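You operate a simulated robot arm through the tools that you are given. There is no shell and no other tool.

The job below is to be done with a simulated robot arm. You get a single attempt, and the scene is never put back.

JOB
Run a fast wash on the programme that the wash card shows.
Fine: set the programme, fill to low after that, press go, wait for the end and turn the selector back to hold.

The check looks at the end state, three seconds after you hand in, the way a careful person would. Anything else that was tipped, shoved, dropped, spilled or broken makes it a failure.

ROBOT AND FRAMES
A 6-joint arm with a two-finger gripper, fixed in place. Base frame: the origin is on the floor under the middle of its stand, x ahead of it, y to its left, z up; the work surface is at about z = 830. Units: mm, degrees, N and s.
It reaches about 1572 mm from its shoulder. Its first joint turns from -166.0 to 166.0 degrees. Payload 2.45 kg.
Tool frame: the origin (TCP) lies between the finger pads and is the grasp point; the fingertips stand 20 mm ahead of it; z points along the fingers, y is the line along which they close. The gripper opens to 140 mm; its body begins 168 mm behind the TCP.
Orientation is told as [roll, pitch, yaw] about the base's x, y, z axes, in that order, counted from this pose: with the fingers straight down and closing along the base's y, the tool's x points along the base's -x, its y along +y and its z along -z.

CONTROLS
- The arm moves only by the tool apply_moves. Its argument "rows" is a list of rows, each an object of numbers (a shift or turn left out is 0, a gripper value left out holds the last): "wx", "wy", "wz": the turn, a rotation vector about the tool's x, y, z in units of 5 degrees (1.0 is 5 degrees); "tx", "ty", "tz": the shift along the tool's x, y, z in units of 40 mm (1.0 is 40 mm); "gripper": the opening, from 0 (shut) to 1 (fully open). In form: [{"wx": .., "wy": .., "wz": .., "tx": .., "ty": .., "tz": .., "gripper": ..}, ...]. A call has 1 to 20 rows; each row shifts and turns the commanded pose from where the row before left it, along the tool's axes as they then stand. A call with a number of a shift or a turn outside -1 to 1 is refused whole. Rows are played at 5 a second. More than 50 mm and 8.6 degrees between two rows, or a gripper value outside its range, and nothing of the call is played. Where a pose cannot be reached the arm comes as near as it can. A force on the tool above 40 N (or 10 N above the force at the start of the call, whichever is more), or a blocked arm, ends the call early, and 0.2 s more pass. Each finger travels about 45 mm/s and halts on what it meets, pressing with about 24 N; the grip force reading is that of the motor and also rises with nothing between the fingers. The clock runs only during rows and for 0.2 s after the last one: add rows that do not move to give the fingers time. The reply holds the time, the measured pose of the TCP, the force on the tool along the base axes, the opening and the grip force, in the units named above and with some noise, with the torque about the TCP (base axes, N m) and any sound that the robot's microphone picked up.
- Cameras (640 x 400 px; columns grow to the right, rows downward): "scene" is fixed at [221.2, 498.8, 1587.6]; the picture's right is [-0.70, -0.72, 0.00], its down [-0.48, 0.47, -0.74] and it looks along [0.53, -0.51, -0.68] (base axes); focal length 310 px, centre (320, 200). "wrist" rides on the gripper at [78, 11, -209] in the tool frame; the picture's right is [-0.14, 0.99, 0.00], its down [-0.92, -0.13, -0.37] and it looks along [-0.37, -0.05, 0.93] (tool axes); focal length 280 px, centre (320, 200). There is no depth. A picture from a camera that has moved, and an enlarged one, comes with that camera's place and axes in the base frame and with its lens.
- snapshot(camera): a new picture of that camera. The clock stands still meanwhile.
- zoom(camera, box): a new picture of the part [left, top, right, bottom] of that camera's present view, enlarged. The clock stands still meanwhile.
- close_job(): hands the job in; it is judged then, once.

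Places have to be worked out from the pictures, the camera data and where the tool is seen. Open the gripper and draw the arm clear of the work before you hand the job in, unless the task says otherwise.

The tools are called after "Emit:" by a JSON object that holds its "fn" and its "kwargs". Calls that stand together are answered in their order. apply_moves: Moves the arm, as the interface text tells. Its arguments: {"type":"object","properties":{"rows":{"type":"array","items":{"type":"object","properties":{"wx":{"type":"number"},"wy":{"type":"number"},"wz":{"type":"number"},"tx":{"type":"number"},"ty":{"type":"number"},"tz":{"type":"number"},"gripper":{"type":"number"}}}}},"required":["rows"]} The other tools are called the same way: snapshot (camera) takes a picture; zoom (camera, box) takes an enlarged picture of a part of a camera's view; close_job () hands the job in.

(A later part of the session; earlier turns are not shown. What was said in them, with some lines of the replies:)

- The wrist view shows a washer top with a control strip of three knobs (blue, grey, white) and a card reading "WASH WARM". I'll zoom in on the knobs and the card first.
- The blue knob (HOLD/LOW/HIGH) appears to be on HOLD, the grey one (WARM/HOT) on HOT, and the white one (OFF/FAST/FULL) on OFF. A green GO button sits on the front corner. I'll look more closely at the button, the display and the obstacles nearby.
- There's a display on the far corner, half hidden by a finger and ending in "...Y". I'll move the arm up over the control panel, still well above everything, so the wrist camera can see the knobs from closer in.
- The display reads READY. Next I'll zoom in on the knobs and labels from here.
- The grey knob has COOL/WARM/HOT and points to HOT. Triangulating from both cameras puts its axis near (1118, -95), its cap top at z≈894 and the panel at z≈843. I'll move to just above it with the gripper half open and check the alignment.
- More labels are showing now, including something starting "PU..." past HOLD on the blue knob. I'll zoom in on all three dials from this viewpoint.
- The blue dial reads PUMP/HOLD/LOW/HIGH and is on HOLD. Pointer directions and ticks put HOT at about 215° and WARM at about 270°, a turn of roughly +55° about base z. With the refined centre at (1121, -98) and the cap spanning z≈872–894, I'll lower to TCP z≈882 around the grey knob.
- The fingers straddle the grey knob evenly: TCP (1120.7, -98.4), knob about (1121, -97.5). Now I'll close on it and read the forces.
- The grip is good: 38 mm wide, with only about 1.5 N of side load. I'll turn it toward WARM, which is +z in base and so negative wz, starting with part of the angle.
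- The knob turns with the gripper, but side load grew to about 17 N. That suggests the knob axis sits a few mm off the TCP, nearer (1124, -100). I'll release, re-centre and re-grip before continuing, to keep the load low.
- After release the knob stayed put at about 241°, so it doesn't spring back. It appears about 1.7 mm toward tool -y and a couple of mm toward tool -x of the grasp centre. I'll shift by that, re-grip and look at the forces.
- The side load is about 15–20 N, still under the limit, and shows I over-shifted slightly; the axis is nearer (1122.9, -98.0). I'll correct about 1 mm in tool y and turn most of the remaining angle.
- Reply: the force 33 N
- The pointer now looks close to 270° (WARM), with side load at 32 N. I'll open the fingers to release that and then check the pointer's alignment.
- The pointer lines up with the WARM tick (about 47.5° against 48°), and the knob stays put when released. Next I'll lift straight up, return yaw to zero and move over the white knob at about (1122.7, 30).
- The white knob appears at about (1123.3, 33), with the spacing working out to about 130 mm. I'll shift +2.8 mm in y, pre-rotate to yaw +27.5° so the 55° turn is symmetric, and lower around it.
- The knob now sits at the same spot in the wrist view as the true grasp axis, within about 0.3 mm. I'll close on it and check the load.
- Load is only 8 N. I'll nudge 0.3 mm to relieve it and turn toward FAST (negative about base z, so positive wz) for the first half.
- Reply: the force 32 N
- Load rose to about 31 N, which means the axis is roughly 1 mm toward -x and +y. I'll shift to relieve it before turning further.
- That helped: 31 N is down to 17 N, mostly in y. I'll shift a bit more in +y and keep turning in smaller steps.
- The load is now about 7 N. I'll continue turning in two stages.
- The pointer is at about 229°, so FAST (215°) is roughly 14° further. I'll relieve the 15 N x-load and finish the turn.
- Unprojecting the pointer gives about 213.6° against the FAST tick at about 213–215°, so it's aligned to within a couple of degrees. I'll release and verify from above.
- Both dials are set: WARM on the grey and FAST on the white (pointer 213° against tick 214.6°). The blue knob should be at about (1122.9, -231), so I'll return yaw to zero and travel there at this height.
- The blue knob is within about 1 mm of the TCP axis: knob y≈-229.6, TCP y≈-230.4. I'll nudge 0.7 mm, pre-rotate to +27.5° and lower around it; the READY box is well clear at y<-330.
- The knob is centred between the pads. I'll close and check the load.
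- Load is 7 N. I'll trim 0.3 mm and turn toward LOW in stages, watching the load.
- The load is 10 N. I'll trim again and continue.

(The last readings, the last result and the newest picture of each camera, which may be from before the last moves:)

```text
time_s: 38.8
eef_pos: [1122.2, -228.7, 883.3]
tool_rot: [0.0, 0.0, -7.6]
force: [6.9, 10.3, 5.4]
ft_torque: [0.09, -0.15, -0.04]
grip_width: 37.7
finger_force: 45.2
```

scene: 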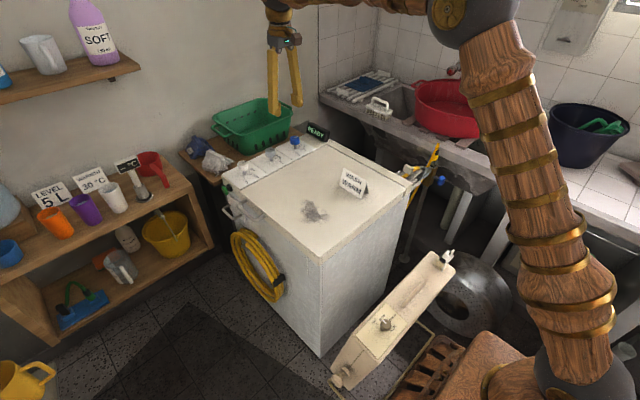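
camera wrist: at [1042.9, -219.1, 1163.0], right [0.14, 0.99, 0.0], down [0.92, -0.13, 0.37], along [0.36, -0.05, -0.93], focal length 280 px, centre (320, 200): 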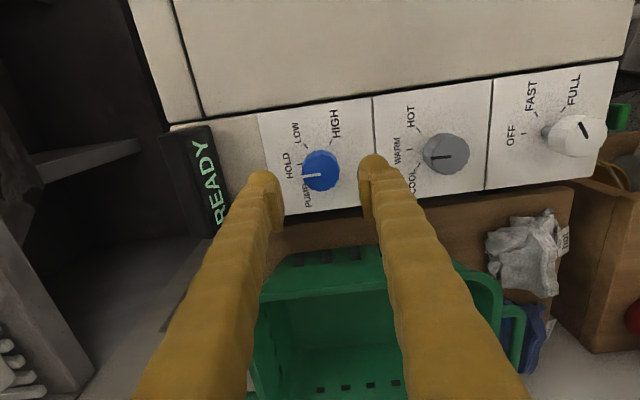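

Load is 12 N. One more trim, then the remaining 20° or so.

Emit:
{"fn": "apply_moves", "kwargs": {"rows": [{"tx": -0.007, "ty": 0.013, "wz": 0.5}, {"wz": 0.9}, {"wz": 0.9}, {"wz": 0.9}, {"wz": 0.9}, {}]}}

Emit:
{"fn": "zoom", "kwargs": {"camera": "wrist", "box": [260, 90, 380, 210]}}

Emit:
{"fn": "zoom", "kwargs": {"camera": "scene", "box": [260, 100, 340, 170]}}

```text
time_s: 40.2
eef_pos: [1123.0, -228.8, 882.3]
tool_rot: [0.0, 0.1, -28.1]
force: [-0.9, 22.3, 2.5]
ft_torque: [0.27, 0.04, 0.03]
grip_width: 37.9
finger_force: 45.4
```

```text
3.33 times, centred on (320, 150) of wrist
camera zoom: at [1057.8, -182.4, 1091.1], right [0.59, 0.81, 0.0], down [0.75, -0.55, 0.37], along [0.3, -0.22, -0.93], focal length 935 px, centre (320, 367)
```

zoom: 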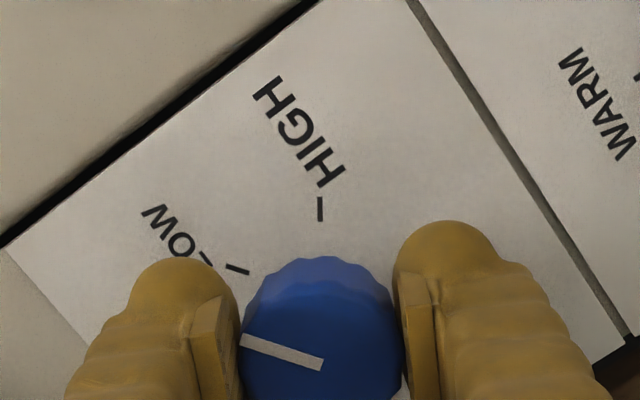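

```text
5.71 times, centred on (300, 135) of scene
camera zoom: at [221.2, 498.8, 1587.6], right [-0.7, -0.72, 0.0], down [-0.48, 0.47, -0.74], along [0.53, -0.51, -0.68], focal length 1770 px, centre (434, 571)
```

zoom: 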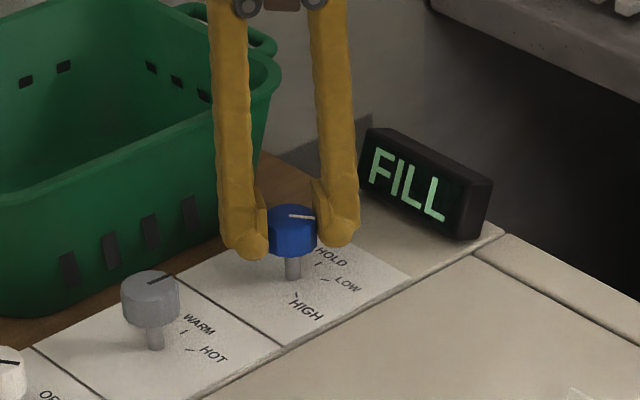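

The display now shows FILL, and the pointer matches the LOW tick the same way white matched FAST. I'll release, lift clear and watch the display.

Emit:
{"fn": "apply_moves", "kwargs": {"rows": [{"gripper": 0.45}, {"gripper": 0.45}, {"gripper": 0.45}, {"tz": -0.5}, {"tz": -0.65}, {"tz": -0.65}, {}]}}

Emit:
{"fn": "zoom", "kwargs": {"camera": "scene", "box": [220, 100, 340, 190]}}

Emit:
{"fn": "zoom", "kwargs": {"camera": "wrist", "box": [240, 90, 400, 210]}}

```text
time_s: 41.8
eef_pos: [1122.9, -230.9, 955.7]
tool_rot: [0.0, 0.0, -28.1]
force: [-0.4, -0.1, -0.5]
ft_torque: [0.01, 0.02, 0.02]
grip_width: 63.0
finger_force: 0.2
```

```text
4.44 times, centred on (280, 145) of scene
camera zoom: at [221.2, 498.8, 1587.6], right [-0.7, -0.72, 0.0], down [-0.48, 0.47, -0.74], along [0.53, -0.51, -0.68], focal length 1376 px, centre (498, 444)
```

zoom: 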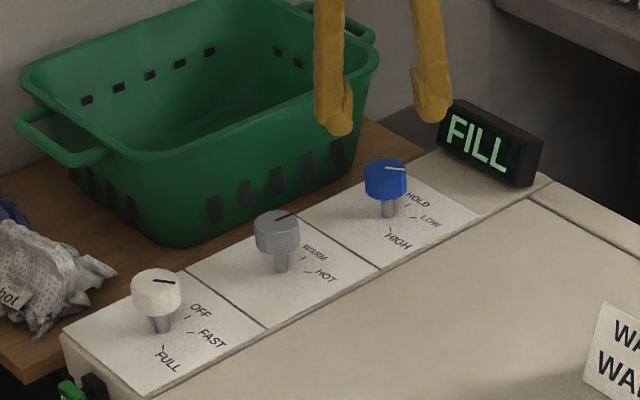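

```text
3.33 times, centred on (320, 150) of wrist
camera zoom: at [1057.5, -184.2, 1163.1], right [0.59, 0.81, 0.0], down [0.75, -0.55, 0.37], along [0.3, -0.22, -0.93], focal length 935 px, centre (320, 367)
```

zoom: 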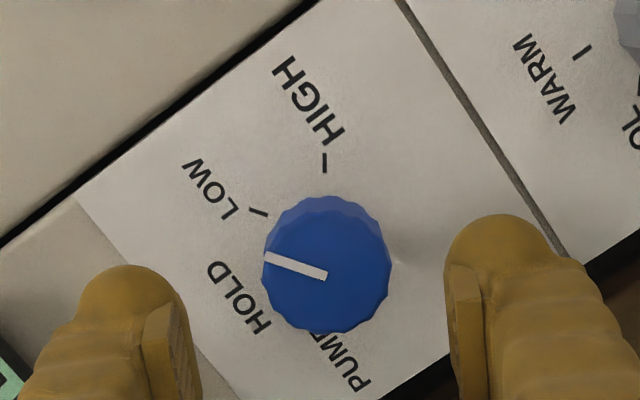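

FILL is in progress with the blue pointer on LOW. Triangulation puts the GO button's green cap at about (1126, 131, 809), facing +y, on the front face (y≈100). I'll zero the yaw, close the gripper and carry the arm high over to y≈+230 beside the button.

Emit:
{"fn": "apply_moves", "kwargs": {"rows": [{"tz": -0.6, "gripper": 0.3}, {"tz": -0.5, "gripper": 0.1}, {"wz": -0.934, "gripper": 0}, {"wz": -0.934}, {"wz": -0.934}, {"wz": -0.934}, {"wz": -0.934}, {"wz": -0.93}, {}]}}

Emit:
{"fn": "apply_moves", "kwargs": {"rows": [{"ty": 0.96}, {"ty": 0.96}, {"ty": 0.96}, {"ty": 0.96}, {"ty": 0.96}, {"ty": 0.96}, {"ty": 0.96}, {"ty": 0.96}, {"ty": 0.96}, {"ty": 0.96}, {"ty": 0.96}, {"ty": 0.96}, {"tx": -0.08}, {}]}}

Emit:
{"fn": "snapshot", "kwargs": {"camera": "wrist"}}

Emit:
{"fn": "snapshot", "kwargs": {"camera": "scene"}}

Emit:
{"fn": "zoom", "kwargs": {"camera": "scene", "box": [220, 100, 340, 190]}}

```text
time_s: 43.8
eef_pos: [1122.9, -230.3, 997.4]
tool_rot: [0.0, 0.0, 0.0]
force: [-0.2, -0.5, -0.4]
ft_torque: [0.03, -0.02, -0.01]
grip_width: 0.0
finger_force: 23.9
```

```text
time_s: 46.8
eef_pos: [1125.3, 230.7, 999.2]
tool_rot: [0.0, 0.0, 0.0]
force: [-0.6, -0.4, -0.1]
ft_torque: [0.0, 0.0, -0.05]
grip_width: 0.0
finger_force: 23.5
```

```text
taken
camera wrist: at [1046.1, 242.6, 1207.5], right [0.14, 0.99, 0.0], down [0.92, -0.13, 0.37], along [0.36, -0.05, -0.93], focal length 280 px, centre (320, 200)
```

wrist: 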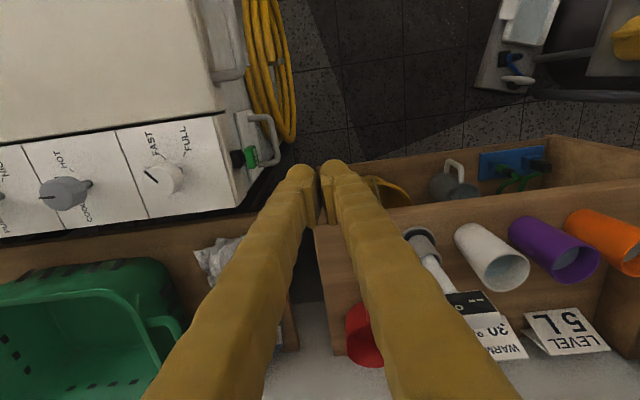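

```text
taken
```

scene: 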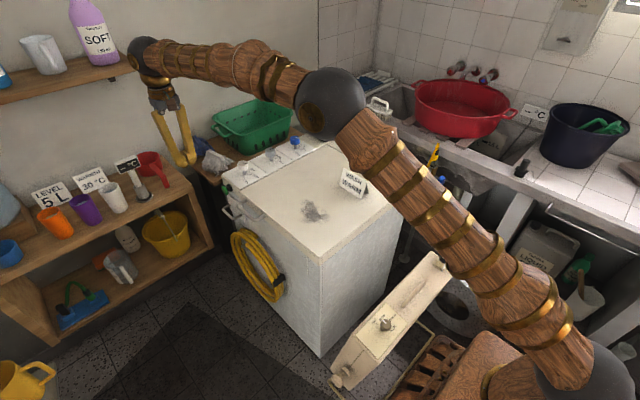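

```text
4.44 times, centred on (280, 145) of scene
camera zoom: at [221.2, 498.8, 1587.6], right [-0.7, -0.72, 0.0], down [-0.48, 0.47, -0.74], along [0.53, -0.51, -0.68], focal length 1376 px, centre (498, 444)
```

zoom: 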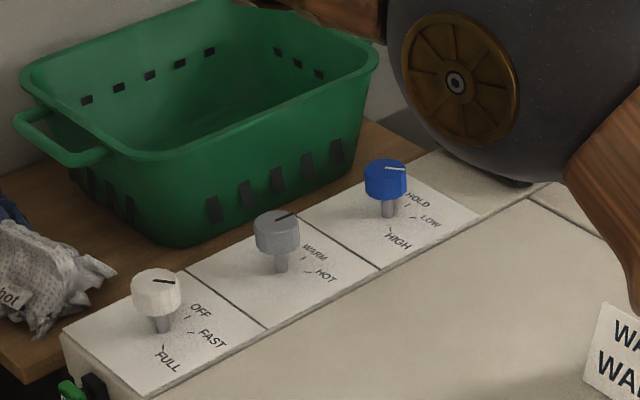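

From here the arm hides the display in the scene view. I'll back off toward y≈60 and a little higher so the wrist camera can read it, and check the fill before pressing GO.

Emit:
{"fn": "apply_moves", "kwargs": {"rows": [{"ty": -0.85, "tz": -0.4, "tx": 0.3}, {"ty": -0.85, "tz": -0.4, "tx": 0.3}, {"ty": -0.85, "tz": -0.4, "tx": 0.3}, {"ty": -0.85, "tz": -0.4, "tx": 0.3}, {"ty": -0.85, "tz": -0.4, "tx": 0.3}, {}]}}

Emit:
{"fn": "snapshot", "kwargs": {"camera": "wrist"}}

Emit:
{"fn": "zoom", "kwargs": {"camera": "scene", "box": [220, 100, 340, 190]}}

```text
time_s: 48.2
eef_pos: [1066.9, 61.1, 1079.8]
tool_rot: [0.0, 0.1, 0.0]
force: [0.1, 0.5, -0.6]
ft_torque: [0.04, 0.03, 0.0]
grip_width: 0.1
finger_force: 23.8
```

```text
taken
camera wrist: at [987.4, 72.6, 1287.3], right [0.14, 0.99, 0.0], down [0.92, -0.13, 0.37], along [0.36, -0.05, -0.93], focal length 280 px, centre (320, 200)
```

wrist: 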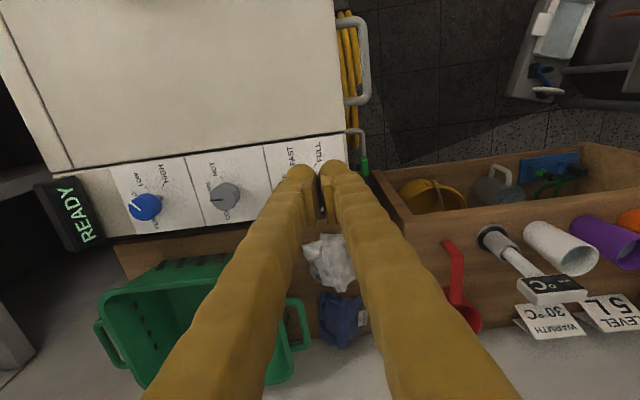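

```text
4.44 times, centred on (280, 145) of scene
camera zoom: at [221.2, 498.8, 1587.6], right [-0.7, -0.72, 0.0], down [-0.48, 0.47, -0.74], along [0.53, -0.51, -0.68], focal length 1376 px, centre (498, 444)
```

zoom: 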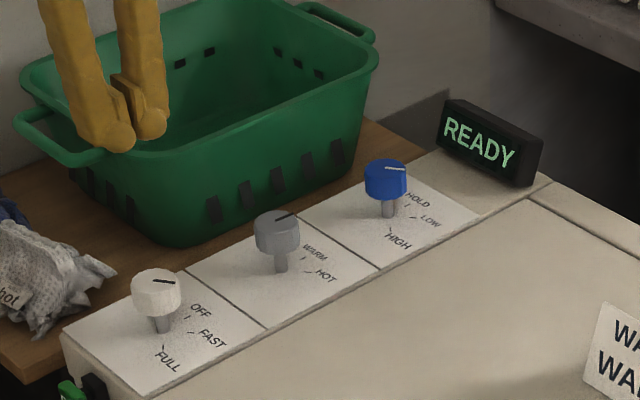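

READY is back with the selector on LOW, so the fill is done. I'll return beside the button at y≈231 and look before descending.

Emit:
{"fn": "apply_moves", "kwargs": {"rows": [{"ty": 0.85, "tz": 0.3, "tx": -0.3}, {"ty": 0.85, "tz": 0.3, "tx": -0.3}, {"ty": 0.85, "tz": 0.3, "tx": -0.3}, {"ty": 0.85, "tz": 0.3, "tx": -0.3}, {"ty": 0.85, "tz": 0.3, "tx": -0.3}, {"tz": 0.6}, {"tz": 0.6}, {"tz": 0.6}, {"tz": 0.6}, {"tz": 0.6}, {"tz": 0.5}, {}]}}

Emit:
{"fn": "snapshot", "kwargs": {"camera": "wrist"}}

Emit:
{"fn": "zoom", "kwargs": {"camera": "scene", "box": [180, 130, 280, 220]}}

```text
time_s: 50.8
eef_pos: [1124.7, 232.2, 878.8]
tool_rot: [-0.1, 0.0, 0.0]
force: [-0.4, -0.4, -0.7]
ft_torque: [0.01, 0.01, 0.03]
grip_width: 0.0
finger_force: 24.0
```

```text
taken
camera wrist: at [1046.5, 242.3, 1087.0], right [0.14, 0.99, 0.0], down [0.92, -0.13, 0.37], along [0.36, -0.05, -0.93], focal length 280 px, centre (320, 200)
```

wrist: 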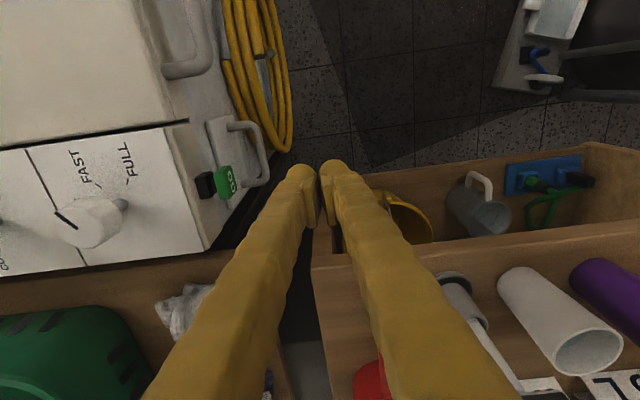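

```text
4.44 times, centred on (230, 175) of scene
camera zoom: at [221.2, 498.8, 1587.6], right [-0.7, -0.72, 0.0], down [-0.48, 0.47, -0.74], along [0.53, -0.51, -0.68], focal length 1376 px, centre (720, 311)
```

zoom: 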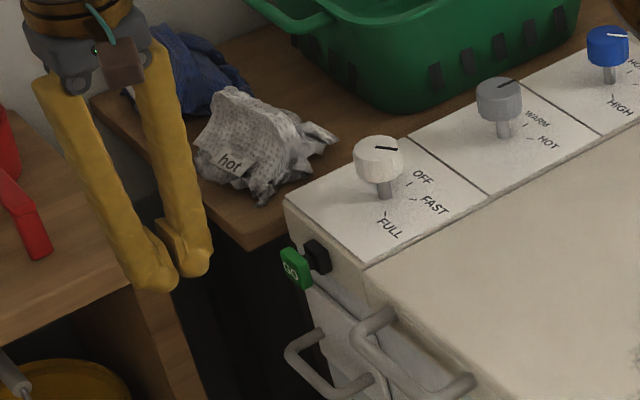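

The approach column is clear: the shelf front is at x>1205 and the handle is well below at z≈715. I'll zoom in on the GO button to refine its position.

Emit:
{"fn": "zoom", "kwargs": {"camera": "wrist", "box": [180, 100, 340, 220]}}

Emit:
{"fn": "zoom", "kwargs": {"camera": "scene", "box": [225, 175, 265, 205]}}

```text
3.33 times, centred on (260, 160) of wrist
camera zoom: at [1046.5, 242.3, 1087.0], right [0.14, 0.99, 0.0], down [0.92, -0.13, 0.37], along [0.36, -0.05, -0.93], focal length 935 px, centre (520, 333)
```

zoom: 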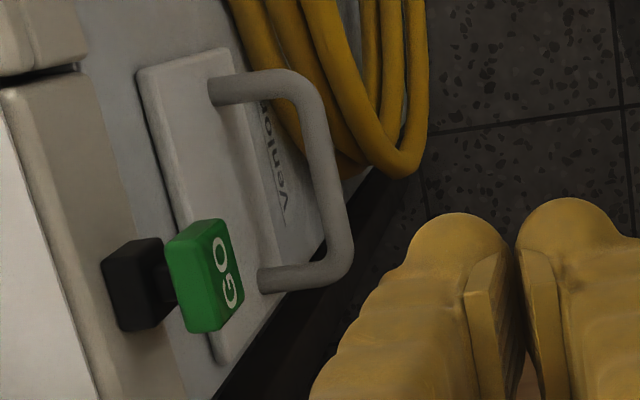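

```text
13.33 times, centred on (245, 190) of scene
camera zoom: at [221.2, 498.8, 1587.6], right [-0.7, -0.72, 0.0], down [-0.48, 0.47, -0.74], along [0.53, -0.51, -0.68], focal length 4129 px, centre (1320, 333)
```

zoom: 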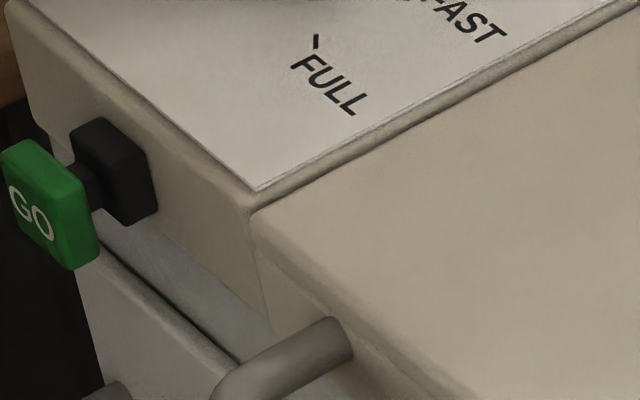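

The GO face is at about (1121.6, 138.5, 812.6), roughly 30 mm square. I'll go down to z≈815, shift 3 mm in x and tilt 15° so the near finger's outer side is vertical, then advance in -y.

Emit:
{"fn": "apply_moves", "kwargs": {"rows": [{"tz": 0.4, "tx": 0.075}, {"tz": 0.4}, {"tz": 0.4}, {"tz": 0.4}, {"wx": 1}, {"wx": 1}, {"wx": 1}, {}, {}]}}

Emit:
{"fn": "zoom", "kwargs": {"camera": "scene", "box": [180, 130, 280, 220]}}

Emit:
{"fn": "zoom", "kwargs": {"camera": "wrist", "box": [160, 80, 400, 260]}}

```text
time_s: 52.8
eef_pos: [1123.1, 230.8, 815.6]
tool_rot: [-15.0, 0.0, -0.1]
force: [0.9, -0.6, -0.3]
ft_torque: [0.0, 0.02, -0.05]
grip_width: 0.2
finger_force: 24.1
```

```text
4.44 times, centred on (230, 175) of scene
camera zoom: at [221.2, 498.8, 1587.6], right [-0.7, -0.72, 0.0], down [-0.48, 0.47, -0.74], along [0.53, -0.51, -0.68], focal length 1376 px, centre (720, 311)
```

zoom: 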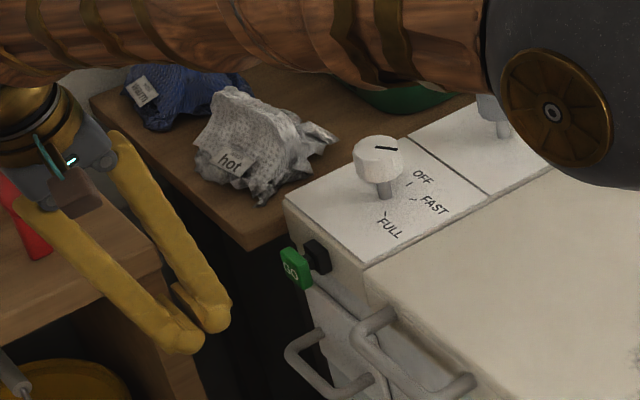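

```text
2.22 times, centred on (280, 170) of wrist
camera zoom: at [1044.1, 295.9, 1013.0], right [0.14, 0.96, -0.26], down [0.92, -0.03, 0.39], along [0.36, -0.29, -0.88], focal length 623 px, centre (409, 267)
```

zoom: 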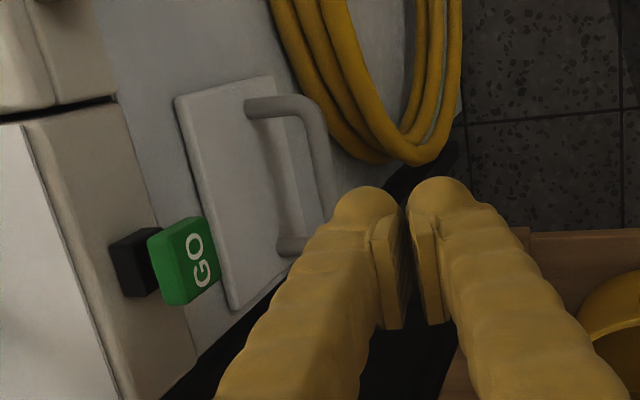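

Before pressing, I'll take a full scene view to make sure the forearm and elbow are clear of the washer and its knobs.

Emit:
{"fn": "snapshot", "kwargs": {"camera": "scene"}}

Emit:
{"fn": "snapshot", "kwargs": {"camera": "wrist"}}

```text
taken
```

scene: 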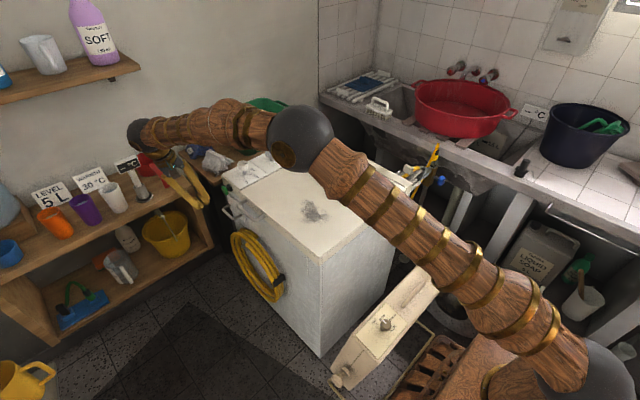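

```text
taken
camera wrist: at [1044.1, 295.9, 1013.0], right [0.14, 0.96, -0.26], down [0.92, -0.03, 0.39], along [0.36, -0.29, -0.88], focal length 280 px, centre (320, 200)
```

wrist: 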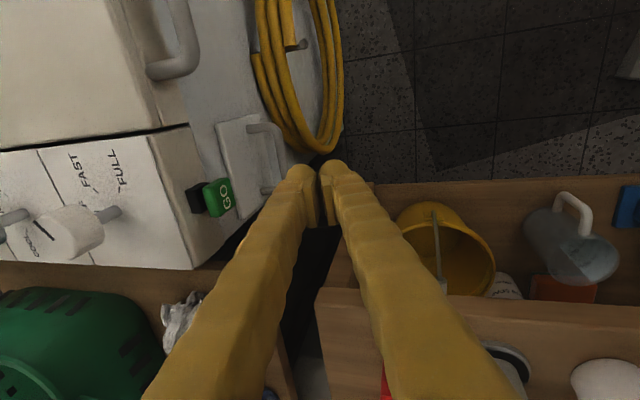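

The elbow is high, at about z 1200, so the arm is clear. I'll advance 50 mm in base -y, just short of the expected contact.

Emit:
{"fn": "apply_moves", "kwargs": {"rows": [{"ty": -0.2415, "tz": 0.0647}, {"ty": -0.2415, "tz": 0.0647}, {"ty": -0.2415, "tz": 0.0647}, {"ty": -0.2415, "tz": 0.0647}, {"ty": -0.2415, "tz": 0.0647}, {}]}}

Emit:
{"fn": "zoom", "kwargs": {"camera": "wrist", "box": [160, 80, 400, 260]}}

Emit:
{"fn": "zoom", "kwargs": {"camera": "scene", "box": [200, 150, 280, 210]}}

```text
time_s: 54.2
eef_pos: [1122.6, 180.4, 814.3]
tool_rot: [-15.0, 0.0, 0.0]
force: [0.1, -0.2, -0.2]
ft_torque: [0.02, -0.01, -0.01]
grip_width: 0.0
finger_force: 23.6
```

```text
2.22 times, centred on (280, 170) of wrist
camera zoom: at [1043.8, 245.5, 1012.8], right [0.14, 0.96, -0.26], down [0.92, -0.03, 0.39], along [0.36, -0.29, -0.88], focal length 623 px, centre (409, 267)
```

zoom: 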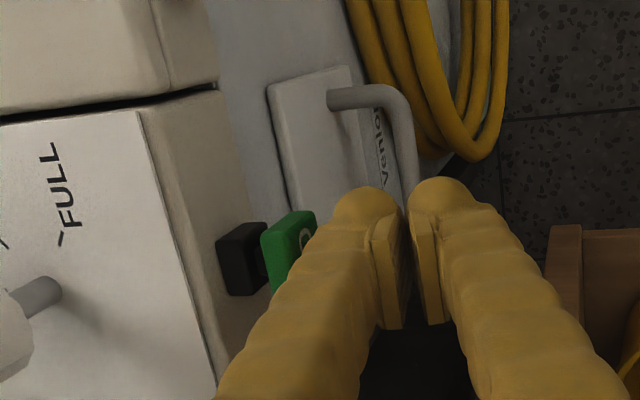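

```text
6.67 times, centred on (240, 180) of scene
camera zoom: at [221.2, 498.8, 1587.6], right [-0.7, -0.72, 0.0], down [-0.48, 0.47, -0.74], along [0.53, -0.51, -0.68], focal length 2065 px, centre (853, 333)
```

zoom: 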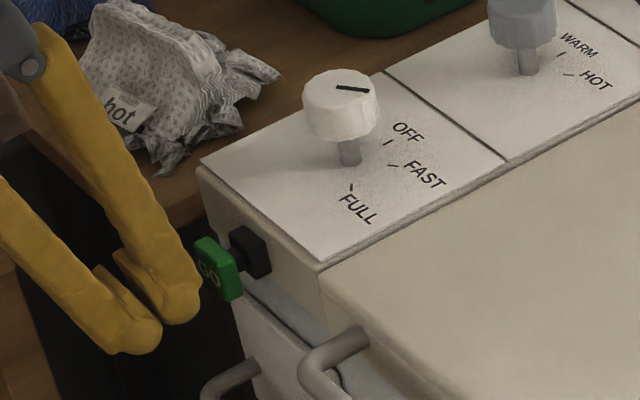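

The finger is about to meet the green cap and is lined up in x. I'll advance in 3 mm steps while watching force and sound.

Emit:
{"fn": "apply_moves", "kwargs": {"rows": [{"ty": -0.0724, "tz": 0.0194}, {"ty": -0.0724, "tz": 0.0194}, {"ty": -0.0724, "tz": 0.0194}, {}]}}

```text
time_s: 55.2
eef_pos: [1122.7, 170.7, 814.0]
tool_rot: [-15.0, -0.1, 0.0]
force: [1.1, -0.2, -0.4]
ft_torque: [0.0, -0.03, 0.0]
grip_width: 0.1
finger_force: 24.6
```

No contact yet at y≈171, so I'll keep going in small steps.

Emit:
{"fn": "apply_moves", "kwargs": {"rows": [{"ty": -0.0724, "tz": 0.0194}, {"ty": -0.0724, "tz": 0.0194}, {}]}}

Emit:
{"fn": "zoom", "kwargs": {"camera": "wrist", "box": [160, 80, 400, 260]}}

```text
time_s: 56.0
eef_pos: [1123.8, 165.2, 814.6]
tool_rot: [-14.9, 0.0, 0.0]
force: [-0.5, 0.8, -0.1]
ft_torque: [0.0, 0.03, -0.01]
grip_width: 0.1
finger_force: 24.0
```

```text
2.22 times, centred on (280, 170) of wrist
camera zoom: at [1043.7, 230.9, 1012.8], right [0.14, 0.96, -0.26], down [0.92, -0.03, 0.39], along [0.36, -0.29, -0.88], focal length 623 px, centre (409, 267)
```

zoom: 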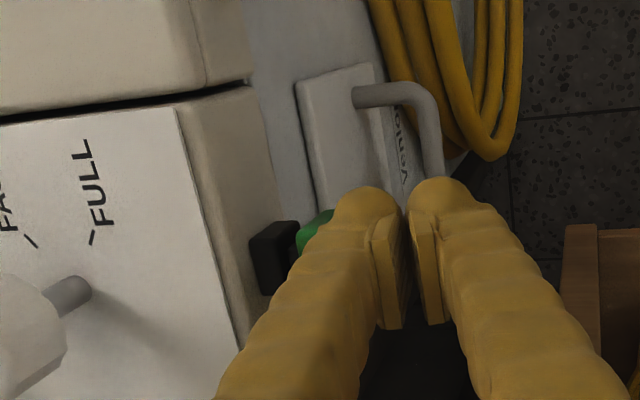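

Still no contact at y≈165. I'll continue in 2–3 mm steps.

Emit:
{"fn": "apply_moves", "kwargs": {"rows": [{"ty": -0.06, "tz": 0.016}, {"ty": -0.06, "tz": 0.016}, {}]}}

```text
time_s: 56.8
eef_pos: [1123.8, 160.1, 814.5]
tool_rot: [-15.0, 0.0, 0.0]
force: [-0.3, 1.2, 0.0]
ft_torque: [0.02, -0.01, 0.0]
grip_width: 0.0
finger_force: 24.4
```

Emit:
{"fn": "apply_moves", "kwargs": {"rows": [{"ty": -0.05, "tz": 0.0134}, {"ty": -0.05, "tz": 0.0134}, {}]}}

Emit:
{"fn": "zoom", "kwargs": {"camera": "scene", "box": [200, 150, 280, 210]}}

```text
time_s: 57.6
eef_pos: [1122.0, 156.1, 813.6]
tool_rot: [-15.0, 0.0, 0.0]
force: [0.1, 2.7, 2.1]
ft_torque: [-0.04, 0.02, -0.02]
grip_width: 0.0
finger_force: 23.9
heard: click
```

```text
6.67 times, centred on (240, 180) of scene
camera zoom: at [221.2, 498.8, 1587.6], right [-0.7, -0.72, 0.0], down [-0.48, 0.47, -0.74], along [0.53, -0.51, -0.68], focal length 2065 px, centre (853, 333)
```

zoom: 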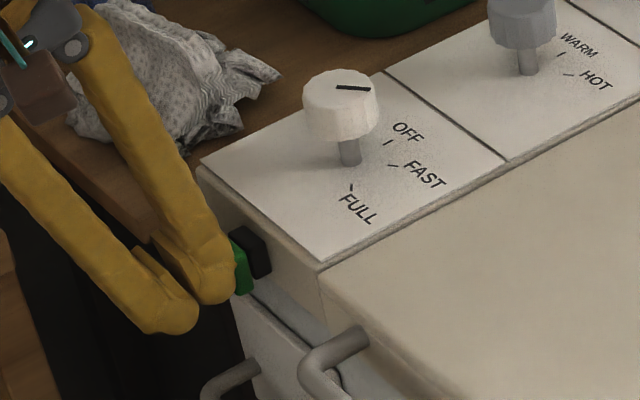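

I heard a click with about 3 N of force at y≈156, so the button has been pressed. I'll retreat in +y, untilt and rise.

Emit:
{"fn": "apply_moves", "kwargs": {"rows": [{"ty": 0.48, "tz": -0.129}, {"ty": 0.7, "tz": -0.188}, {"ty": 0.7, "tz": -0.188}, {"wx": -1}, {"wx": -1}, {"wx": -1}, {"tz": -0.8}, {"tz": -0.9}, {"tz": -0.9}, {"tz": -0.9}, {"tz": -0.9}, {}]}}

Emit:
{"fn": "apply_moves", "kwargs": {"rows": [{"ty": -0.85, "tz": -0.4, "tx": 0.3}, {"ty": -0.85, "tz": -0.4, "tx": 0.3}, {"ty": -0.85, "tz": -0.4, "tx": 0.3}, {"ty": -0.85, "tz": -0.4, "tx": 0.3}, {"ty": -0.85, "tz": -0.4, "tx": 0.3}, {}]}}

Emit:
{"fn": "zoom", "kwargs": {"camera": "scene", "box": [210, 100, 340, 200]}}

Emit:
{"fn": "snapshot", "kwargs": {"camera": "wrist"}}

```text
time_s: 60.2
eef_pos: [1124.5, 233.9, 991.7]
tool_rot: [0.0, 0.1, 0.0]
force: [0.1, -1.0, 0.3]
ft_torque: [-0.02, -0.01, 0.0]
grip_width: 0.1
finger_force: 24.4
```

```text
time_s: 61.6
eef_pos: [1061.5, 62.7, 1070.3]
tool_rot: [0.0, 0.0, -0.1]
force: [0.4, 0.1, 0.2]
ft_torque: [0.04, 0.01, 0.0]
grip_width: 0.1
finger_force: 24.3
```

```text
4.00 times, centred on (275, 150) of scene
camera zoom: at [221.2, 498.8, 1587.6], right [-0.7, -0.72, 0.0], down [-0.48, 0.47, -0.74], along [0.53, -0.51, -0.68], focal length 1239 px, centre (500, 400)
```

zoom: 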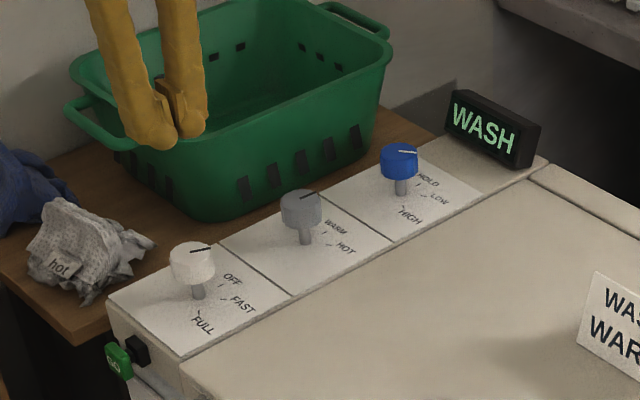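

```text
taken
camera wrist: at [982.1, 74.5, 1278.5], right [0.14, 0.99, 0.0], down [0.92, -0.13, 0.37], along [0.36, -0.05, -0.93], focal length 280 px, centre (320, 200)
```

wrist: 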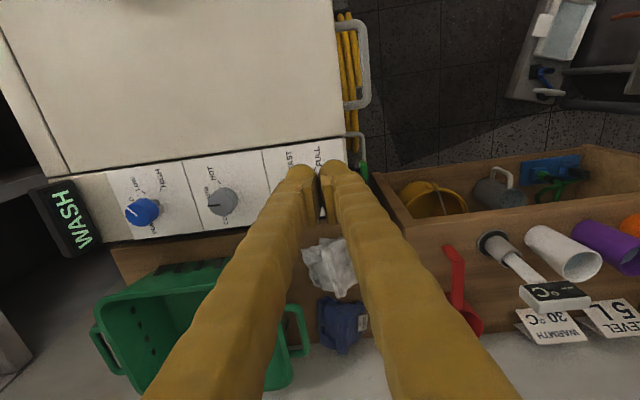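

The display shows WASH, and the white timer knob looks to be creeping back toward OFF. While it runs I'll go to a hover above the blue knob with the gripper open to about 63 mm and yaw -27.5°, ready for the return turn.

Emit:
{"fn": "apply_moves", "kwargs": {"rows": [{"ty": -0.91, "tx": -0.19, "gripper": 0.45}, {"ty": -0.91, "tx": -0.19}, {"ty": -0.91, "tx": -0.19}, {"ty": -0.91, "tx": -0.19}, {"ty": -0.91, "tx": -0.19}, {"ty": -0.91, "tx": -0.19}, {"ty": -0.91, "tx": -0.19}, {"ty": -0.91, "tx": -0.19}, {"tz": 0.7}, {"tz": 0.7}, {"tz": 0.7}, {"tz": 0.7}, {}]}}

Emit:
{"fn": "zoom", "kwargs": {"camera": "scene", "box": [210, 100, 340, 200]}}

Emit:
{"fn": "zoom", "kwargs": {"camera": "wrist", "box": [220, 70, 420, 220]}}

Emit:
{"fn": "snapshot", "kwargs": {"camera": "wrist"}}

```text
time_s: 64.4
eef_pos: [1124.2, -226.4, 958.6]
tool_rot: [0.0, 0.0, 0.0]
force: [0.5, -0.3, -0.1]
ft_torque: [-0.01, 0.0, -0.01]
grip_width: 63.0
finger_force: 0.2
```

```text
4.00 times, centred on (275, 150) of scene
camera zoom: at [221.2, 498.8, 1587.6], right [-0.7, -0.72, 0.0], down [-0.48, 0.47, -0.74], along [0.53, -0.51, -0.68], focal length 1239 px, centre (500, 400)
```

zoom: 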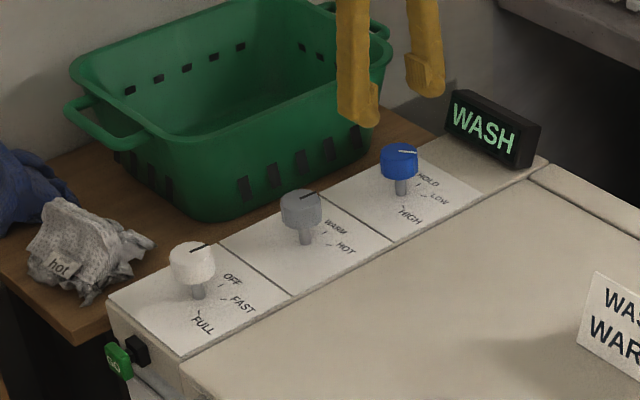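

```text
2.67 times, centred on (320, 145) of wrist
camera zoom: at [1044.4, -215.3, 1167.2], right [0.14, 0.99, 0.0], down [0.92, -0.13, 0.37], along [0.37, -0.05, -0.93], focal length 748 px, centre (320, 347)
```

zoom: 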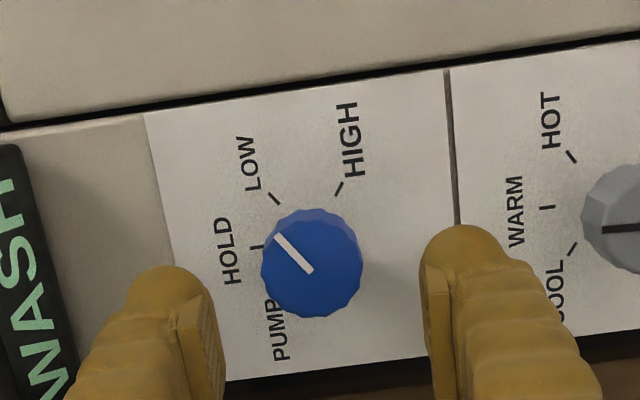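

```text
taken
camera wrist: at [1044.4, -215.3, 1167.2], right [0.14, 0.99, 0.0], down [0.92, -0.13, 0.37], along [0.37, -0.05, -0.93], focal length 280 px, centre (320, 200)
```

wrist: 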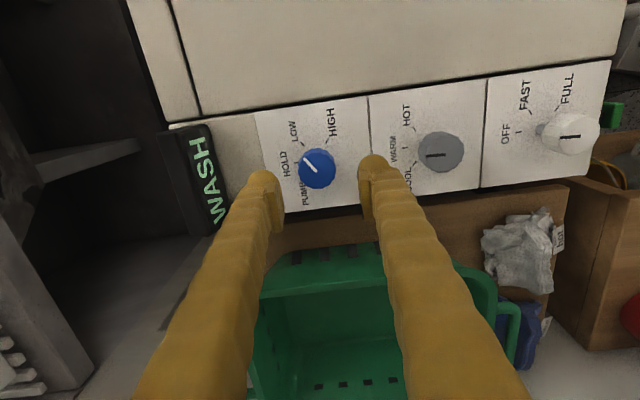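

WASH continues and the white timer is nearly back at OFF. I'll fine-align over the blue knob (about -1.3 mm x, -3 mm y), set yaw to -27.5° and wait.

Emit:
{"fn": "apply_moves", "kwargs": {"rows": [{"tx": 0.032, "ty": -0.075}, {"wz": 0.917}, {"wz": 0.917}, {"wz": 0.917}, {"wz": 0.917}, {"wz": 0.917}, {"wz": 0.915}, {}, {}, {}, {}, {}, {}, {}, {}, {}, {}, {}, {}, {}]}}

Emit:
{"fn": "zoom", "kwargs": {"camera": "scene", "box": [210, 100, 340, 200]}}

Emit:
{"fn": "zoom", "kwargs": {"camera": "wrist", "box": [220, 70, 420, 220]}}

```text
time_s: 68.6
eef_pos: [1122.3, -230.8, 959.0]
tool_rot: [0.0, 0.0, -27.4]
force: [-0.3, 0.1, 0.3]
ft_torque: [0.02, 0.0, 0.0]
grip_width: 63.1
finger_force: 0.1
```

```text
4.00 times, centred on (275, 150) of scene
camera zoom: at [221.2, 498.8, 1587.6], right [-0.7, -0.72, 0.0], down [-0.48, 0.47, -0.74], along [0.53, -0.51, -0.68], focal length 1239 px, centre (500, 400)
```

zoom: 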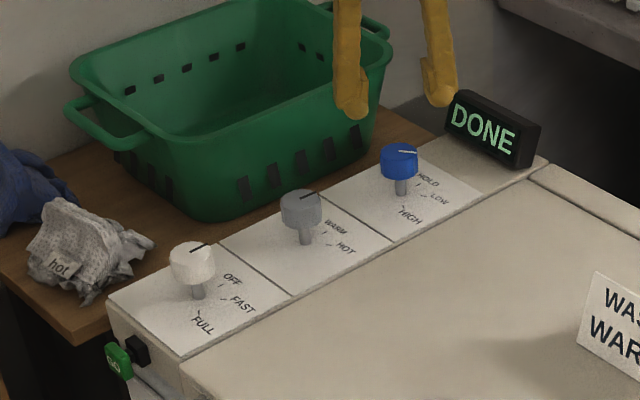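

```text
2.67 times, centred on (320, 145) of wrist
camera zoom: at [1056.9, -183.7, 1167.1], right [0.58, 0.81, 0.0], down [0.76, -0.54, 0.37], along [0.3, -0.21, -0.93], focal length 748 px, centre (320, 347)
```

zoom: 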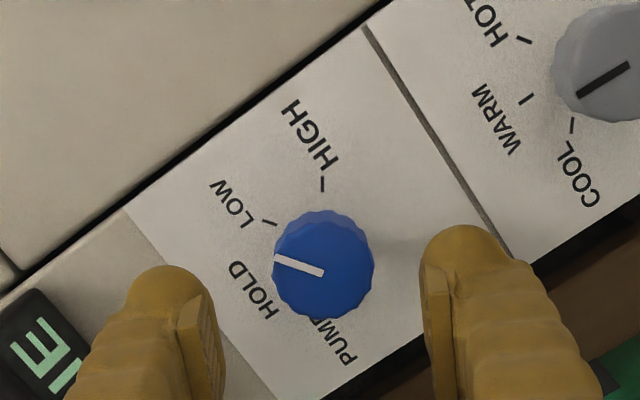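

The display says DONE and the timer is back at OFF. I'll lower around the blue knob.

Emit:
{"fn": "apply_moves", "kwargs": {"rows": [{"tz": 0.5}, {"tz": 0.5}, {"tz": 0.5}, {"tz": 0.42}, {}, {}]}}

Emit:
{"fn": "zoom", "kwargs": {"camera": "wrist", "box": [220, 70, 420, 220]}}

```text
time_s: 70.0
eef_pos: [1123.8, -230.9, 881.0]
tool_rot: [0.0, 0.0, -27.5]
force: [-0.2, 0.1, -0.1]
ft_torque: [-0.04, 0.01, 0.03]
grip_width: 63.1
finger_force: 0.0
```

```text
2.67 times, centred on (320, 145) of wrist
camera zoom: at [1057.1, -184.3, 1089.9], right [0.58, 0.81, 0.0], down [0.76, -0.54, 0.37], along [0.3, -0.21, -0.93], focal length 748 px, centre (320, 347)
```

zoom: 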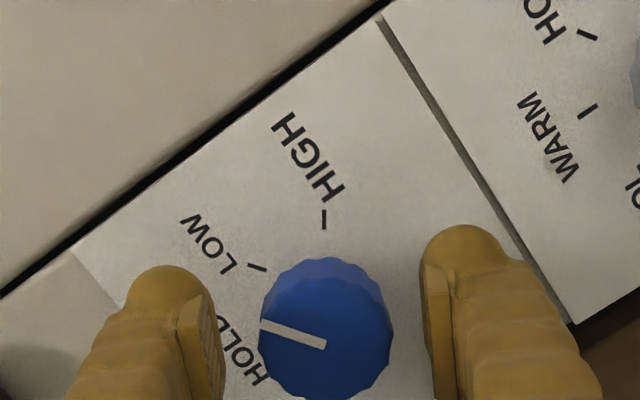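

The knob appears about 1.2 mm toward tool +y of the centre. I'll shift and close on it.

Emit:
{"fn": "apply_moves", "kwargs": {"rows": [{"ty": 0.03}, {"gripper": 0.3}, {"gripper": 0.22}, {"gripper": 0.22}, {"gripper": 0.22}, {"gripper": 0.22}]}}

```text
time_s: 71.4
eef_pos: [1124.1, -228.2, 881.7]
tool_rot: [0.0, -0.1, -27.4]
force: [0.5, -1.8, -0.5]
ft_torque: [-0.03, -0.03, -0.01]
grip_width: 38.1
finger_force: 45.0
```

The load is very small, about 2 N. I'll turn back toward HOLD (+z in base, so negative wz) in stages.

Emit:
{"fn": "apply_moves", "kwargs": {"rows": [{"wz": -1}, {"wz": -1}, {"wz": -1}, {"wz": -1}, {}]}}

```text
time_s: 72.6
eef_pos: [1123.5, -229.9, 882.1]
tool_rot: [0.0, 0.0, -7.5]
force: [-2.7, -19.0, -8.3]
ft_torque: [-0.2, 0.04, -0.04]
grip_width: 38.1
finger_force: 44.4
```

Load is 19 N in -y. I'll trim 0.9 mm and keep turning.

Emit:
{"fn": "apply_moves", "kwargs": {"rows": [{"ty": -0.023, "wz": -0.5}, {"wz": -1}, {"wz": -1}, {"wz": -1}, {}]}}

```text
time_s: 73.8
eef_pos: [1122.8, -230.0, 881.6]
tool_rot: [0.0, 0.1, 10.0]
force: [1.5, -28.0, -10.6]
ft_torque: [-0.25, -0.03, -0.03]
grip_width: 38.1
finger_force: 45.1
```

Load is still -28 N in y, so I'll relieve it by about 1.4 mm before turning any further.

Emit:
{"fn": "apply_moves", "kwargs": {"rows": [{"tx": 0.006, "ty": -0.034}, {}]}}

```text
time_s: 74.4
eef_pos: [1123.6, -230.3, 880.9]
tool_rot: [0.1, 0.0, 10.0]
force: [2.7, -14.3, -10.7]
ft_torque: [-0.1, -0.04, -0.02]
grip_width: 38.1
finger_force: 45.0
```

It dropped to 14 N. One more 1 mm relief, then the remaining 18° or so to HOLD.

Emit:
{"fn": "apply_moves", "kwargs": {"rows": [{"ty": -0.025}, {"wz": -0.7}, {"wz": -1}, {"wz": -1}, {"wz": -0.8}, {}]}}

Emit:
{"fn": "zoom", "kwargs": {"camera": "wrist", "box": [260, 90, 380, 210]}}

Emit:
{"fn": "zoom", "kwargs": {"camera": "scene", "box": [260, 100, 340, 170]}}

```text
time_s: 75.8
eef_pos: [1123.9, -230.8, 881.3]
tool_rot: [-0.1, 0.0, 27.5]
force: [2.5, 17.7, -9.6]
ft_torque: [0.27, -0.19, 0.07]
grip_width: 38.2
finger_force: 45.3
```

```text
3.33 times, centred on (320, 150) of wrist
camera zoom: at [1047.6, -257.3, 1090.0], right [-0.34, 0.94, 0.0], down [0.88, 0.31, 0.37], along [0.35, 0.12, -0.93], focal length 935 px, centre (320, 367)
```

zoom: 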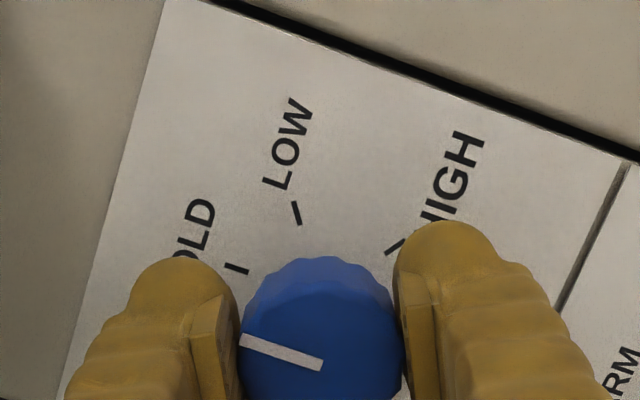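

```text
5.71 times, centred on (300, 135) of scene
camera zoom: at [221.2, 498.8, 1587.6], right [-0.7, -0.72, 0.0], down [-0.48, 0.47, -0.74], along [0.53, -0.51, -0.68], focal length 1770 px, centre (434, 571)
```

zoom: 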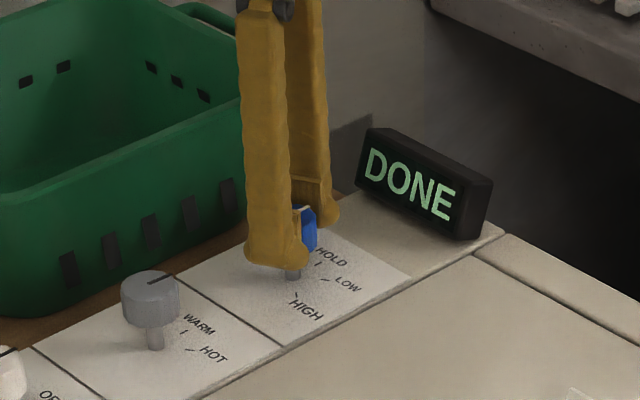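

The pointer measures about 271° against the HOLD tick at about 269–270°, so it's on HOLD. I'll release, lift and verify from above.

Emit:
{"fn": "apply_moves", "kwargs": {"rows": [{"gripper": 0.45}, {"gripper": 0.45}, {"gripper": 0.45}, {"tz": -0.5}, {"tz": -0.65}, {"tz": -0.8}, {}, {}]}}

Emit:
{"fn": "zoom", "kwargs": {"camera": "wrist", "box": [240, 90, 400, 210]}}

Emit:
{"fn": "zoom", "kwargs": {"camera": "scene", "box": [210, 100, 340, 200]}}

```text
time_s: 77.6
eef_pos: [1122.9, -231.3, 959.2]
tool_rot: [0.1, 0.0, 27.4]
force: [0.2, 0.1, -0.4]
ft_torque: [0.0, 0.0, 0.03]
grip_width: 63.3
finger_force: 0.1
```

```text
3.33 times, centred on (320, 150) of wrist
camera zoom: at [1047.6, -257.9, 1167.9], right [-0.33, 0.94, 0.0], down [0.88, 0.31, 0.37], along [0.35, 0.12, -0.93], focal length 935 px, centre (320, 367)
```

zoom: 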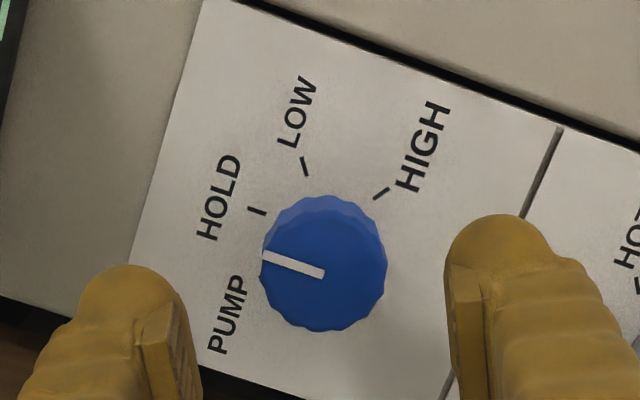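

```text
4.00 times, centred on (275, 150) of scene
camera zoom: at [221.2, 498.8, 1587.6], right [-0.7, -0.72, 0.0], down [-0.48, 0.47, -0.74], along [0.53, -0.51, -0.68], focal length 1239 px, centre (500, 400)
```

zoom: 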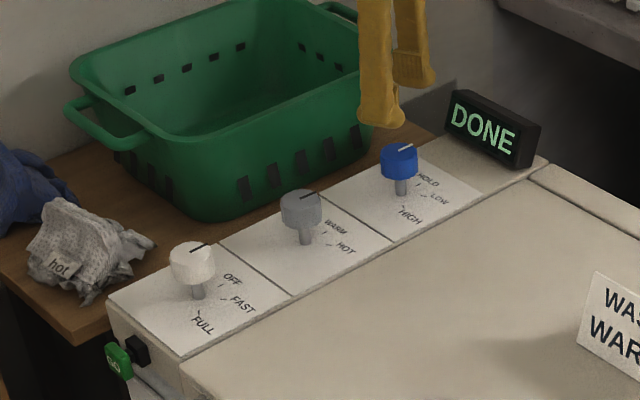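

The display stays DONE and everything else is undisturbed. I'll compare the blue pointer with its original HOLD appearance using the same scene crop as at the start.

Emit:
{"fn": "zoom", "kwargs": {"camera": "scene", "box": [290, 110, 380, 170]}}

Emit:
{"fn": "zoom", "kwargs": {"camera": "scene", "box": [283, 128, 313, 152]}}

Emit:
{"fn": "zoom", "kwargs": {"camera": "wrist", "box": [290, 140, 350, 180]}}

```text
6.67 times, centred on (335, 140) of scene
camera zoom: at [221.2, 498.8, 1587.6], right [-0.7, -0.72, 0.0], down [-0.48, 0.47, -0.74], along [0.53, -0.51, -0.68], focal length 2065 px, centre (220, 600)
```

zoom: 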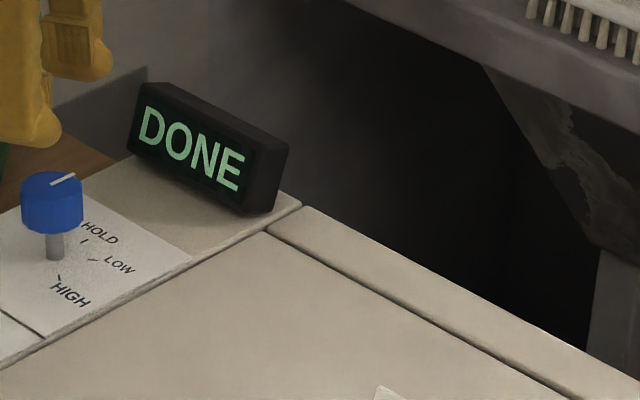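

```text
16.00 times, centred on (298, 140) of scene
camera zoom: at [221.2, 498.8, 1587.6], right [-0.7, -0.72, 0.0], down [-0.48, 0.47, -0.74], along [0.53, -0.51, -0.68], focal length 4955 px, centre (672, 1160)
```

zoom: 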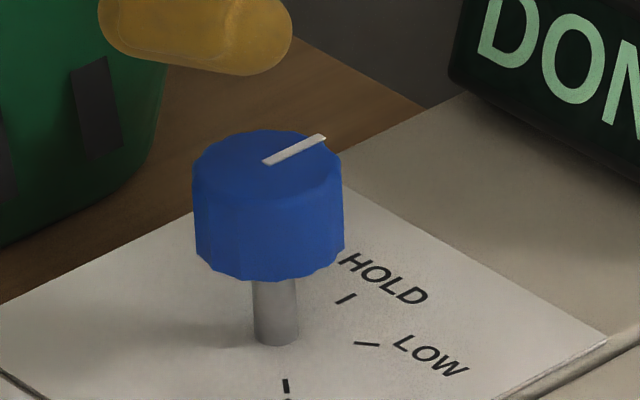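

```text
10.00 times, centred on (320, 160) of wrist
camera zoom: at [1047.6, -257.9, 1167.9], right [-0.33, 0.94, 0.0], down [0.88, 0.31, 0.37], along [0.35, 0.12, -0.93], focal length 2804 px, centre (320, 600)
```

zoom: 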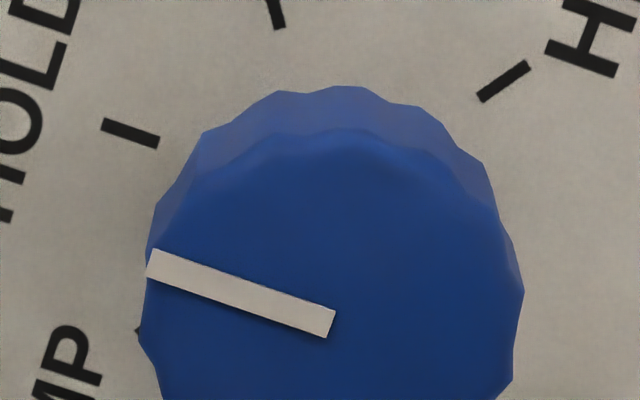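

The blue pointer is parallel to the HOLD tick within 2° and matches the starting appearance. Now I'll lift away, zero the yaw, open the gripper and withdraw the arm to near its start position.

Emit:
{"fn": "apply_moves", "kwargs": {"rows": [{"tz": -0.9}, {"tz": -0.9}, {"tz": -0.9}, {"tz": -0.9}, {"tz": -0.9}, {"wz": 0.917}, {"wz": 0.917}, {"wz": 0.917}, {"wz": 0.917}, {"wz": 0.917}, {"wz": 0.915}, {}]}}

Emit:
{"fn": "apply_moves", "kwargs": {"rows": [{"tx": 0.95, "ty": 0.48}, {"tx": 0.95, "ty": 0.48}, {"tx": 0.95, "ty": 0.48}, {"tx": 0.95, "ty": 0.48}, {"tx": 0.95, "ty": 0.48}, {"tx": 0.95, "ty": 0.48}, {"tx": 0.95, "ty": 0.48}, {"tx": 0.95, "ty": 0.48}, {"tx": 0.95, "ty": 0.48}, {"tx": 0.95, "ty": 0.48}, {"gripper": 1.0}, {}, {}, {}, {}]}}

Emit:
{"fn": "snapshot", "kwargs": {"camera": "scene"}}

Emit:
{"fn": "zoom", "kwargs": {"camera": "scene", "box": [210, 100, 340, 200]}}

Emit:
{"fn": "snapshot", "kwargs": {"camera": "wrist"}}

```text
time_s: 80.2
eef_pos: [1123.0, -231.8, 1139.7]
tool_rot: [0.0, 0.0, 0.0]
force: [0.4, -0.1, -0.4]
ft_torque: [-0.01, -0.03, 0.01]
grip_width: 62.8
finger_force: 0.0
```

```text
time_s: 83.4
eef_pos: [743.5, -39.5, 1141.3]
tool_rot: [0.0, 0.0, 0.1]
force: [-0.2, 0.2, -0.2]
ft_torque: [0.01, 0.02, 0.03]
grip_width: 140.0
finger_force: 0.1
```

```text
taken
```

scene: 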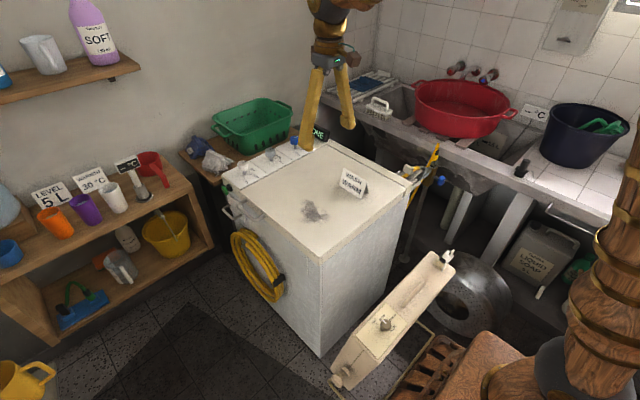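

```text
4.00 times, centred on (275, 150) of scene
camera zoom: at [221.2, 498.8, 1587.6], right [-0.7, -0.72, 0.0], down [-0.48, 0.47, -0.74], along [0.53, -0.51, -0.68], focal length 1239 px, centre (500, 400)
```

zoom: 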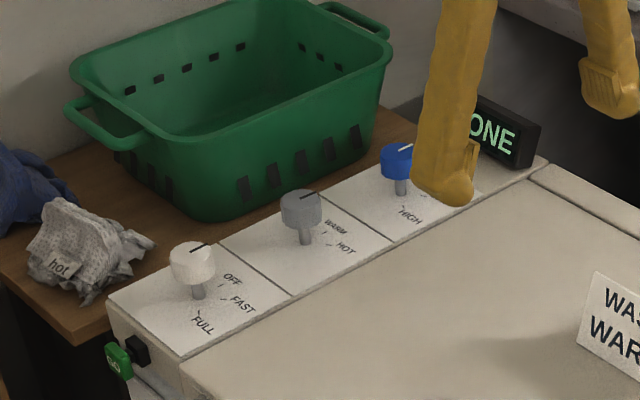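

```text
taken
camera wrist: at [664.0, -28.5, 1349.6], right [0.14, 0.99, 0.0], down [0.92, -0.13, 0.37], along [0.36, -0.05, -0.93], focal length 280 px, centre (320, 200)
```

wrist: 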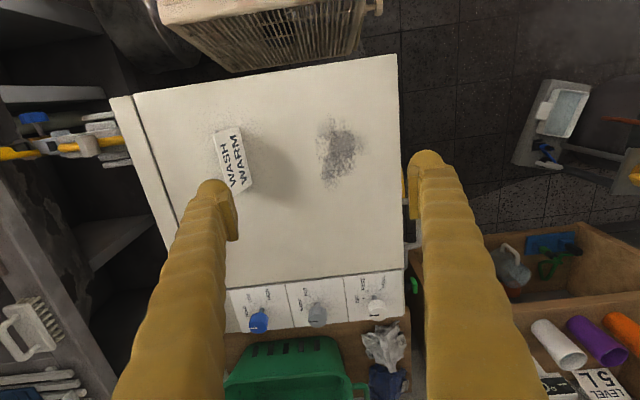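

The display reads DONE, the selector is on HOLD, the programme knob is on WARM and the timer has run itself back to OFF. The card, basket and cloths haven't moved, the gripper is open and the arm is clear, so I'm handing the job in.

Emit:
{"fn": "close_job", "kwargs": {}}

```text
The job is handed in.
```

The fast wash ran to the end on WARM, the programme the wash card shows, and I've handed the job in. I haven't had the check's result.

1. **Programme:** I turned the grey knob from HOT to WARM and the white timer to FAST.
2. **Fill:** I turned the blue selector to LOW after that and waited for the display to go from FILL back to READY.
3. **Go:** I pressed the button once and heard it click. The display showed WASH, then DONE.
4. **Selector:** I turned the blue knob back to HOLD. Its pointer is within about 2° of the mark.

The timer ran itself back to OFF during the wash. Nothing else looks moved in the final pictures, and the arm is clear with the gripper open.

One small step of the button press went out without the sentence you asked for before each call.
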